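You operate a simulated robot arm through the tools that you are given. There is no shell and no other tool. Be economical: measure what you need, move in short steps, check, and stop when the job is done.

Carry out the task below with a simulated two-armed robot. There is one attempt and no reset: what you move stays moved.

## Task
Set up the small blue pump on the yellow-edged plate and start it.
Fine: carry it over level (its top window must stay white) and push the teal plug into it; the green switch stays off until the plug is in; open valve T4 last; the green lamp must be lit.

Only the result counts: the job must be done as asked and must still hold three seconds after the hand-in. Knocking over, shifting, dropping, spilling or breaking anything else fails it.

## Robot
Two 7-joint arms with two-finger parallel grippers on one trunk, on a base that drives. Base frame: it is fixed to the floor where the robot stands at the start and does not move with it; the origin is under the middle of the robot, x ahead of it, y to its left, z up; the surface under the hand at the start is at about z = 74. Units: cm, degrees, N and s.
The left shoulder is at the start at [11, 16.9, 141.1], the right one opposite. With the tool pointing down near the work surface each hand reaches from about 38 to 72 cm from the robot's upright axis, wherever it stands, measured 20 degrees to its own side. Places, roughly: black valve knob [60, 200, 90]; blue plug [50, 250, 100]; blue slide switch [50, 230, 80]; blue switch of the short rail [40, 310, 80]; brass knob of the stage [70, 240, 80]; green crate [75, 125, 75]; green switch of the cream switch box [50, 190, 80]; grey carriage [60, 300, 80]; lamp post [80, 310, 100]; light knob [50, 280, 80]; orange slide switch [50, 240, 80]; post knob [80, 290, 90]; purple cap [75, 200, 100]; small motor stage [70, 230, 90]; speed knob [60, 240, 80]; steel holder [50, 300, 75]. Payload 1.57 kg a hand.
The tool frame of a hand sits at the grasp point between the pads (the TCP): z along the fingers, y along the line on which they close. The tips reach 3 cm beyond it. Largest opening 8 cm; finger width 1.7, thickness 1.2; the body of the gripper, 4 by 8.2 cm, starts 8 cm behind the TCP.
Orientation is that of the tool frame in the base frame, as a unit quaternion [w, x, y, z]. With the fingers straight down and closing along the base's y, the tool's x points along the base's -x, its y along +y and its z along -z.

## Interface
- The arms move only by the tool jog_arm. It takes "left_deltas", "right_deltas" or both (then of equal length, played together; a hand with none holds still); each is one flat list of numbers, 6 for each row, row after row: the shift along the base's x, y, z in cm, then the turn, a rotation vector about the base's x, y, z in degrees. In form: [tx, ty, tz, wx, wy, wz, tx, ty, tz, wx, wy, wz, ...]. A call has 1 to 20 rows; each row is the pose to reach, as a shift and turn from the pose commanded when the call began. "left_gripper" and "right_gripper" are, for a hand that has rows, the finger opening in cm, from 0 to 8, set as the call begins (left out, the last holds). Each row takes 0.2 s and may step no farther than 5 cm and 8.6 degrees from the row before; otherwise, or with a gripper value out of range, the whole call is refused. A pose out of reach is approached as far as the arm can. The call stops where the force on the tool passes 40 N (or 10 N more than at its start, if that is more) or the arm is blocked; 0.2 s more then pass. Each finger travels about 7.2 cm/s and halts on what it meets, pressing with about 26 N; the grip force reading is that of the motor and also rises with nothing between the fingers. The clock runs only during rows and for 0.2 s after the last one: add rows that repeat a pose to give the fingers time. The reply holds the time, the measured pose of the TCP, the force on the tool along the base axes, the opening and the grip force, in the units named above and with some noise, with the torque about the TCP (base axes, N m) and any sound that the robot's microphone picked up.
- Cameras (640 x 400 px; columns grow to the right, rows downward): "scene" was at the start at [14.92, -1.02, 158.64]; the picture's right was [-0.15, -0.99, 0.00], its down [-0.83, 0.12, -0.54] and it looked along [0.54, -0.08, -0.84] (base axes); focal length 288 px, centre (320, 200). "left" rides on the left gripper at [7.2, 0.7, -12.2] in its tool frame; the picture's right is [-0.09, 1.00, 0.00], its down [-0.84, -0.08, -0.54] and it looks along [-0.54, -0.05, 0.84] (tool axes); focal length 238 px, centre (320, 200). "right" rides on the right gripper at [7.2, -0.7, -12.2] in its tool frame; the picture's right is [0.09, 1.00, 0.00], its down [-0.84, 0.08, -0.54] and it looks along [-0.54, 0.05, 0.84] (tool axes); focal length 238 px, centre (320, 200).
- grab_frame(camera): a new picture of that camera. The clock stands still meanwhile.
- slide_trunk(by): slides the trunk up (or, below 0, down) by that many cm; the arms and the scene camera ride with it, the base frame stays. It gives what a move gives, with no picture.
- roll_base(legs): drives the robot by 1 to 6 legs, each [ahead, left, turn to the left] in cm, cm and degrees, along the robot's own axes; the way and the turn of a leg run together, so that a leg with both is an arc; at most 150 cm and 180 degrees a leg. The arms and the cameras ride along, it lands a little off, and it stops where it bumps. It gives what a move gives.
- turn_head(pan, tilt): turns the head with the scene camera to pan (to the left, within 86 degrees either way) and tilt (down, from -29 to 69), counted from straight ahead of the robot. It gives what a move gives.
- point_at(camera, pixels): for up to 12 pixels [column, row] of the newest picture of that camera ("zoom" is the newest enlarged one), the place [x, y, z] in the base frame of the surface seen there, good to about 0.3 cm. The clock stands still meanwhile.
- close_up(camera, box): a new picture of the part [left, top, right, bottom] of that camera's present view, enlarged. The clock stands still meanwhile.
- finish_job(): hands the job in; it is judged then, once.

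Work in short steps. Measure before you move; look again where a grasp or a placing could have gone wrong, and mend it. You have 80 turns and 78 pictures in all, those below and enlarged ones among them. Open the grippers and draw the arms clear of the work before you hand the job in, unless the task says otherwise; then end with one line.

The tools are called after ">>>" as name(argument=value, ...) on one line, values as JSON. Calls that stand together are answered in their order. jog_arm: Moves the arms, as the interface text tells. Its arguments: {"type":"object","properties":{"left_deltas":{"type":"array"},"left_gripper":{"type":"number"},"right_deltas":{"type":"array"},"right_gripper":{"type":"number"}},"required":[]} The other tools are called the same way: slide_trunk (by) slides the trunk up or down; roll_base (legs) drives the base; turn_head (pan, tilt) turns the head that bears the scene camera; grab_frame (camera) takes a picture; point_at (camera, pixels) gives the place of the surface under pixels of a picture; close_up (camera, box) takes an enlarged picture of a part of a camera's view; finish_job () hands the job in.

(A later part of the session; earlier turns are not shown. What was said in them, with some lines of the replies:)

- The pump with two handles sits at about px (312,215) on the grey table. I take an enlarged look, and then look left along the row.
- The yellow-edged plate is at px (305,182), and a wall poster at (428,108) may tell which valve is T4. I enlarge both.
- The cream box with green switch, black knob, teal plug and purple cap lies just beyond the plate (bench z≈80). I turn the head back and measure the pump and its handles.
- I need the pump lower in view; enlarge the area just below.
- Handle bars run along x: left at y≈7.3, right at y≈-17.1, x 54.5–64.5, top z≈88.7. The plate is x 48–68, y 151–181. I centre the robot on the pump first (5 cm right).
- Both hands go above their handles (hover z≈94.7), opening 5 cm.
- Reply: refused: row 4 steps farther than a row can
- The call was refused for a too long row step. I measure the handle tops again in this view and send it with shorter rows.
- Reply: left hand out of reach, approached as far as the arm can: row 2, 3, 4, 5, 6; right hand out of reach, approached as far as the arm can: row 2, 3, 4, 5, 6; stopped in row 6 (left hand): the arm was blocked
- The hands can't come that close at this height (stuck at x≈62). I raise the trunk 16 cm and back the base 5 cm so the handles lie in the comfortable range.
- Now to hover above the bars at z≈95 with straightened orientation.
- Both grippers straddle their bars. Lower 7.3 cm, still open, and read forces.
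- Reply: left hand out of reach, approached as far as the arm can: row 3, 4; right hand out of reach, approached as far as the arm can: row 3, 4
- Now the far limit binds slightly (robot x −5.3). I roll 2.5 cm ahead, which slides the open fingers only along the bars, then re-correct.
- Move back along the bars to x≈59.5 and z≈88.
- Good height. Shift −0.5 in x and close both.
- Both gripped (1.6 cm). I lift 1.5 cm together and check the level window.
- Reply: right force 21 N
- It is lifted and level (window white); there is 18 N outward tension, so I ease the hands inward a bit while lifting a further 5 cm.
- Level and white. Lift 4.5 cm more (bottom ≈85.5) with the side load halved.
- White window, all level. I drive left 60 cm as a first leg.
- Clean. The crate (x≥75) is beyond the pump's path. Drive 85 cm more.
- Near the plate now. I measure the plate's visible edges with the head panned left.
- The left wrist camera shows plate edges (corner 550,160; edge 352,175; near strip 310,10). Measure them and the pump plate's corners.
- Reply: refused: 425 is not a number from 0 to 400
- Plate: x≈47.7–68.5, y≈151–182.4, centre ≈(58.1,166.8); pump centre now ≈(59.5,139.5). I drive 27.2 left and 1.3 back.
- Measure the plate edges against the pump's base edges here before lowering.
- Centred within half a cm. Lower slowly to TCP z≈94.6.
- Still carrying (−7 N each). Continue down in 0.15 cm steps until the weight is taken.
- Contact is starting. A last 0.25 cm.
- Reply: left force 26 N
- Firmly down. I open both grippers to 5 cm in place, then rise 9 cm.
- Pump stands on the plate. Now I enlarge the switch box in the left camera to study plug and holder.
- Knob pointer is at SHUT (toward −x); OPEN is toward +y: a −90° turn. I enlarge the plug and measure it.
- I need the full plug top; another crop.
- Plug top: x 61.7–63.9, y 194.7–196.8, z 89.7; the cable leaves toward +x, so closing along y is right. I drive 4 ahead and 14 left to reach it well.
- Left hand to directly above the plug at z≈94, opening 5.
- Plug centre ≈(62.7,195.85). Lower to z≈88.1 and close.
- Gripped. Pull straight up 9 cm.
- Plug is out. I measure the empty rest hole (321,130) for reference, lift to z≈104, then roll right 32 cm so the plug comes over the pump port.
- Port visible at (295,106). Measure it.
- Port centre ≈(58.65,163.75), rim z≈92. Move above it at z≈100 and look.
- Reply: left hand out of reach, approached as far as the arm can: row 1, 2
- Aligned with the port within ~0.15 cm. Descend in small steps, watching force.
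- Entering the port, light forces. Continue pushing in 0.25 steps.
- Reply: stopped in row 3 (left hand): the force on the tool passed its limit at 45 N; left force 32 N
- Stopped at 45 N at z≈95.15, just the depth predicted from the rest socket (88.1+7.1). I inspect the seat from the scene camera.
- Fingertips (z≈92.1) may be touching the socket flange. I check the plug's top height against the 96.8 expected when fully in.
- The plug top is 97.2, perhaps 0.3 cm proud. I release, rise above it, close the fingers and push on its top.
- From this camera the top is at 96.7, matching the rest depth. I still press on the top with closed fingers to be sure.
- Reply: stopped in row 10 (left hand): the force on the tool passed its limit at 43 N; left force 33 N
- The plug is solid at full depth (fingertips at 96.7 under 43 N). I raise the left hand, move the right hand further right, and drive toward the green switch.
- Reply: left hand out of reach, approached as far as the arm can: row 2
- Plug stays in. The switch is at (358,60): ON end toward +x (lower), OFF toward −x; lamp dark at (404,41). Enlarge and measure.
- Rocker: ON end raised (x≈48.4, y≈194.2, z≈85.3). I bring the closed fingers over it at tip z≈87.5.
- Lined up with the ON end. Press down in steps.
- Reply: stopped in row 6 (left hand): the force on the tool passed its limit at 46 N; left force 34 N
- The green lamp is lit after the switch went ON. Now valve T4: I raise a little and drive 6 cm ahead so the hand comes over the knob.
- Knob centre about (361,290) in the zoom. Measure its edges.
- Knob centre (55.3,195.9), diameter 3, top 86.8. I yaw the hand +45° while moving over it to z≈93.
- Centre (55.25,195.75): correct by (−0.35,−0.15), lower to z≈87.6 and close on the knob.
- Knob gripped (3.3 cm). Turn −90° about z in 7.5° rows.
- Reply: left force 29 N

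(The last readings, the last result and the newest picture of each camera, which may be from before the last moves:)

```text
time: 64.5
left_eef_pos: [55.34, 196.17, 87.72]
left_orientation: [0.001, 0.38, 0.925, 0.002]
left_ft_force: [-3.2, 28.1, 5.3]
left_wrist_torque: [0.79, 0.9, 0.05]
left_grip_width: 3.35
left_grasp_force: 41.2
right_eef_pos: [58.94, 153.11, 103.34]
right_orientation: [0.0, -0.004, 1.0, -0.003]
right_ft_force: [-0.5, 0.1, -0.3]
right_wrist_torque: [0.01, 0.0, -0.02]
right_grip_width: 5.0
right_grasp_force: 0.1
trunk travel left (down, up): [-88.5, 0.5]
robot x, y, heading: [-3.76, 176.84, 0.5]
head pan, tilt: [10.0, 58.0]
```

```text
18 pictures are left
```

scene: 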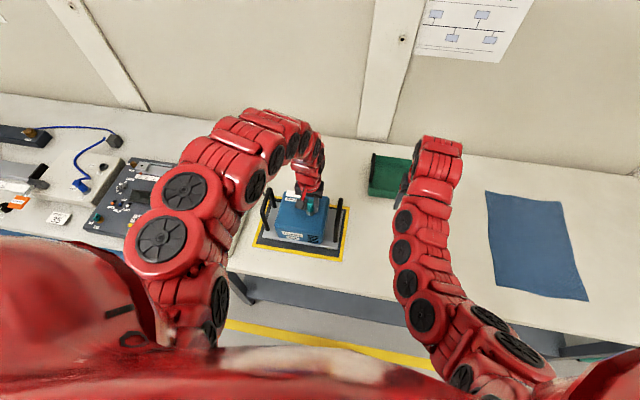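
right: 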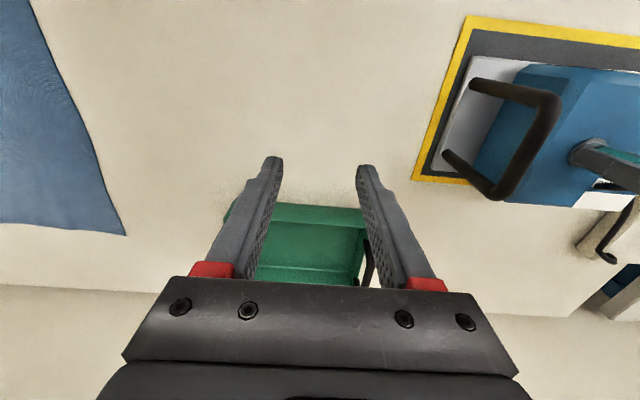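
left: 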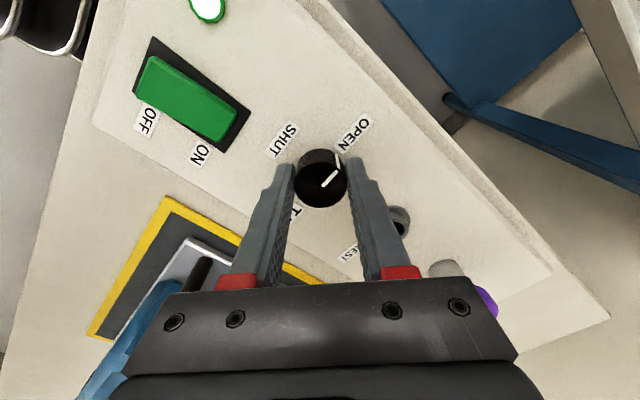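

The pointer is at OPEN and the lamp still lit. Open the fingers, rise, and unwind the yaw.

>>> jog_arm(left_deltas=[0, -0.1, 0, 0, 0, 0, 0, -0.2, 0, 0, 0, 0, 0, -0.2, 0, 0, 0, 0, 0, -0.2, 3, 0, 0, 0, 0, -0.2, 6, 0, 0, 7.5, 0, -0.2, 9, 0, 0, 15, 0, -0.2, 10, 0, 0, 22.5, 0, -0.2, 11, 0, 0, 30, 0, -0.2, 11, 0, 0, 37.5, 0, -0.2, 11, 0, 0, 45], left_gripper=5.5)

>>> grab_frame(camera="left")

```text
time: 66.7
left_eef_pos: [55.16, 195.7, 98.58]
left_orientation: [-0.002, -0.005, 1.0, 0.002]
left_ft_force: [-0.4, 0.9, 1.2]
left_wrist_torque: [0.0, 0.04, -0.03]
left_grip_width: 5.5
left_grasp_force: 0.1
right_eef_pos: [58.87, 152.94, 103.15]
right_orientation: [-0.001, -0.004, 1.0, -0.001]
right_ft_force: [0.4, 0.5, -0.5]
right_wrist_torque: [0.01, -0.01, 0.02]
right_grip_width: 5.0
right_grasp_force: 0.0
trunk travel left (down, up): [-88.5, 0.5]
robot x, y, heading: [-3.41, 177.01, 0.8]
head pan, tilt: [10.0, 58.0]
```

```text
17 pictures are left
```

left: 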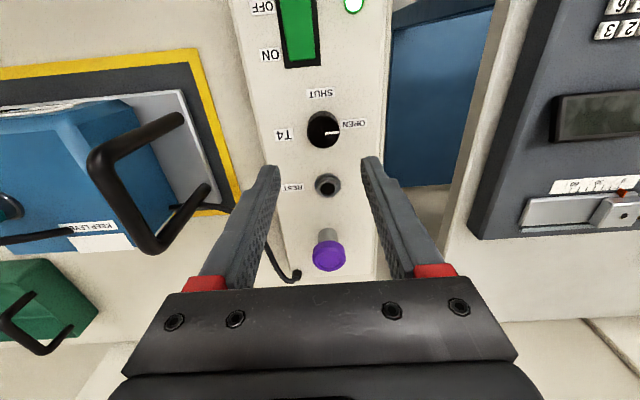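

Knob points at OPEN, lamp lit. I back the base 25 cm clear of the work and verify everything.

>>> roll_base(legs=[[-25, 0, 0]])

>>> turn_head(pan=0, tilt=45)

>>> grab_frame(camera="scene")

```text
time: 68.5
left_eef_pos: [30.59, 195.46, 98.65]
left_orientation: [-0.003, -0.004, 1.0, 0.003]
left_ft_force: [0.1, -0.1, 0.2]
left_wrist_torque: [0.01, -0.03, -0.02]
left_grip_width: 5.53
left_grasp_force: 0.1
right_eef_pos: [34.48, 152.71, 103.15]
right_orientation: [-0.002, -0.006, 1.0, -0.001]
right_ft_force: [-0.5, -0.8, -0.4]
right_wrist_torque: [-0.05, 0.02, 0.0]
right_grip_width: 5.0
right_grasp_force: 0.0
trunk travel left (down, up): [-88.5, 0.5]
robot x, y, heading: [-28.22, 176.5, 0.6]
head pan, tilt: [10.0, 58.0]
```

```text
time: 69.2
left_eef_pos: [30.54, 195.36, 98.69]
left_orientation: [-0.003, -0.004, 1.0, 0.002]
left_ft_force: [-0.2, 0.5, 0.2]
left_wrist_torque: [-0.02, -0.01, 0.0]
left_grip_width: 5.51
left_grasp_force: 0.1
right_eef_pos: [34.3, 152.82, 103.18]
right_orientation: [-0.002, -0.004, 1.0, -0.001]
right_ft_force: [0.2, -0.4, 0.2]
right_wrist_torque: [-0.03, -0.01, 0.01]
right_grip_width: 4.99
right_grasp_force: 0.0
trunk travel left (down, up): [-88.5, 0.5]
robot x, y, heading: [-28.46, 176.43, 0.8]
head pan, tilt: [0.0, 45.0]
```

```text
16 pictures are left
```

scene: 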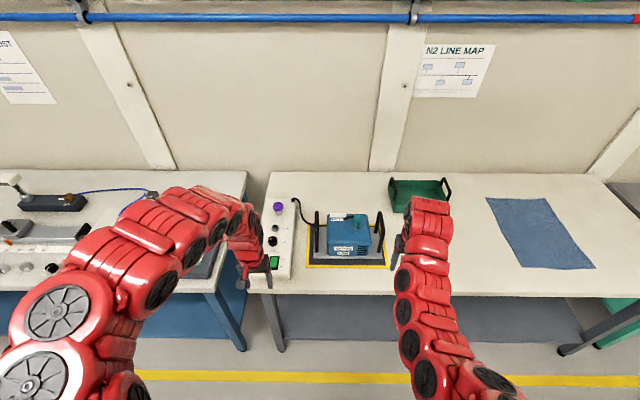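

>>> close_up(camera="scene", box=[255, 185, 405, 280])

>>> close_up(camera="left", box=[0, 0, 640, 400])

```text
4.21 times, centred on (330, 232) of scene
```

zoom: 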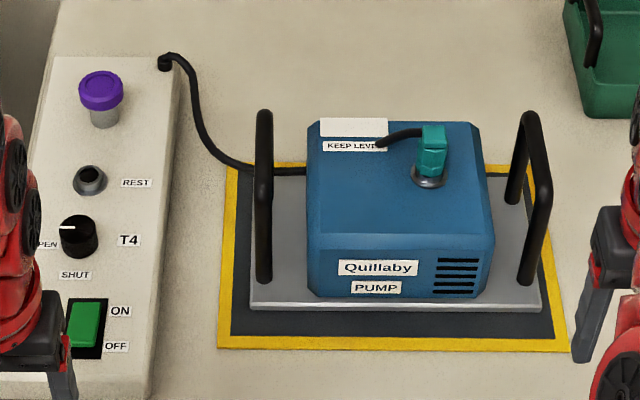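

```text
1.00 times, centred on (320, 200) of left (not enlarged: the box is as wide or as high as the picture)
```

zoom: 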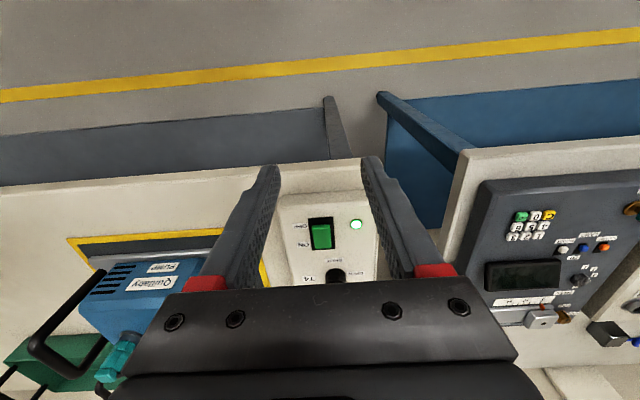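

The pump is centred on the plate with a white window and the plug in. The switch is ON, T4 is OPEN, the lamp is lit and the arms are clear, so I hand in.

>>> finish_job()

```text
The job is handed in.
```

The blue pump is on the yellow-edged plate with its window white, the teal plug is in, the green switch was turned on after the plug, T4 was opened last, and the green lamp is lit.
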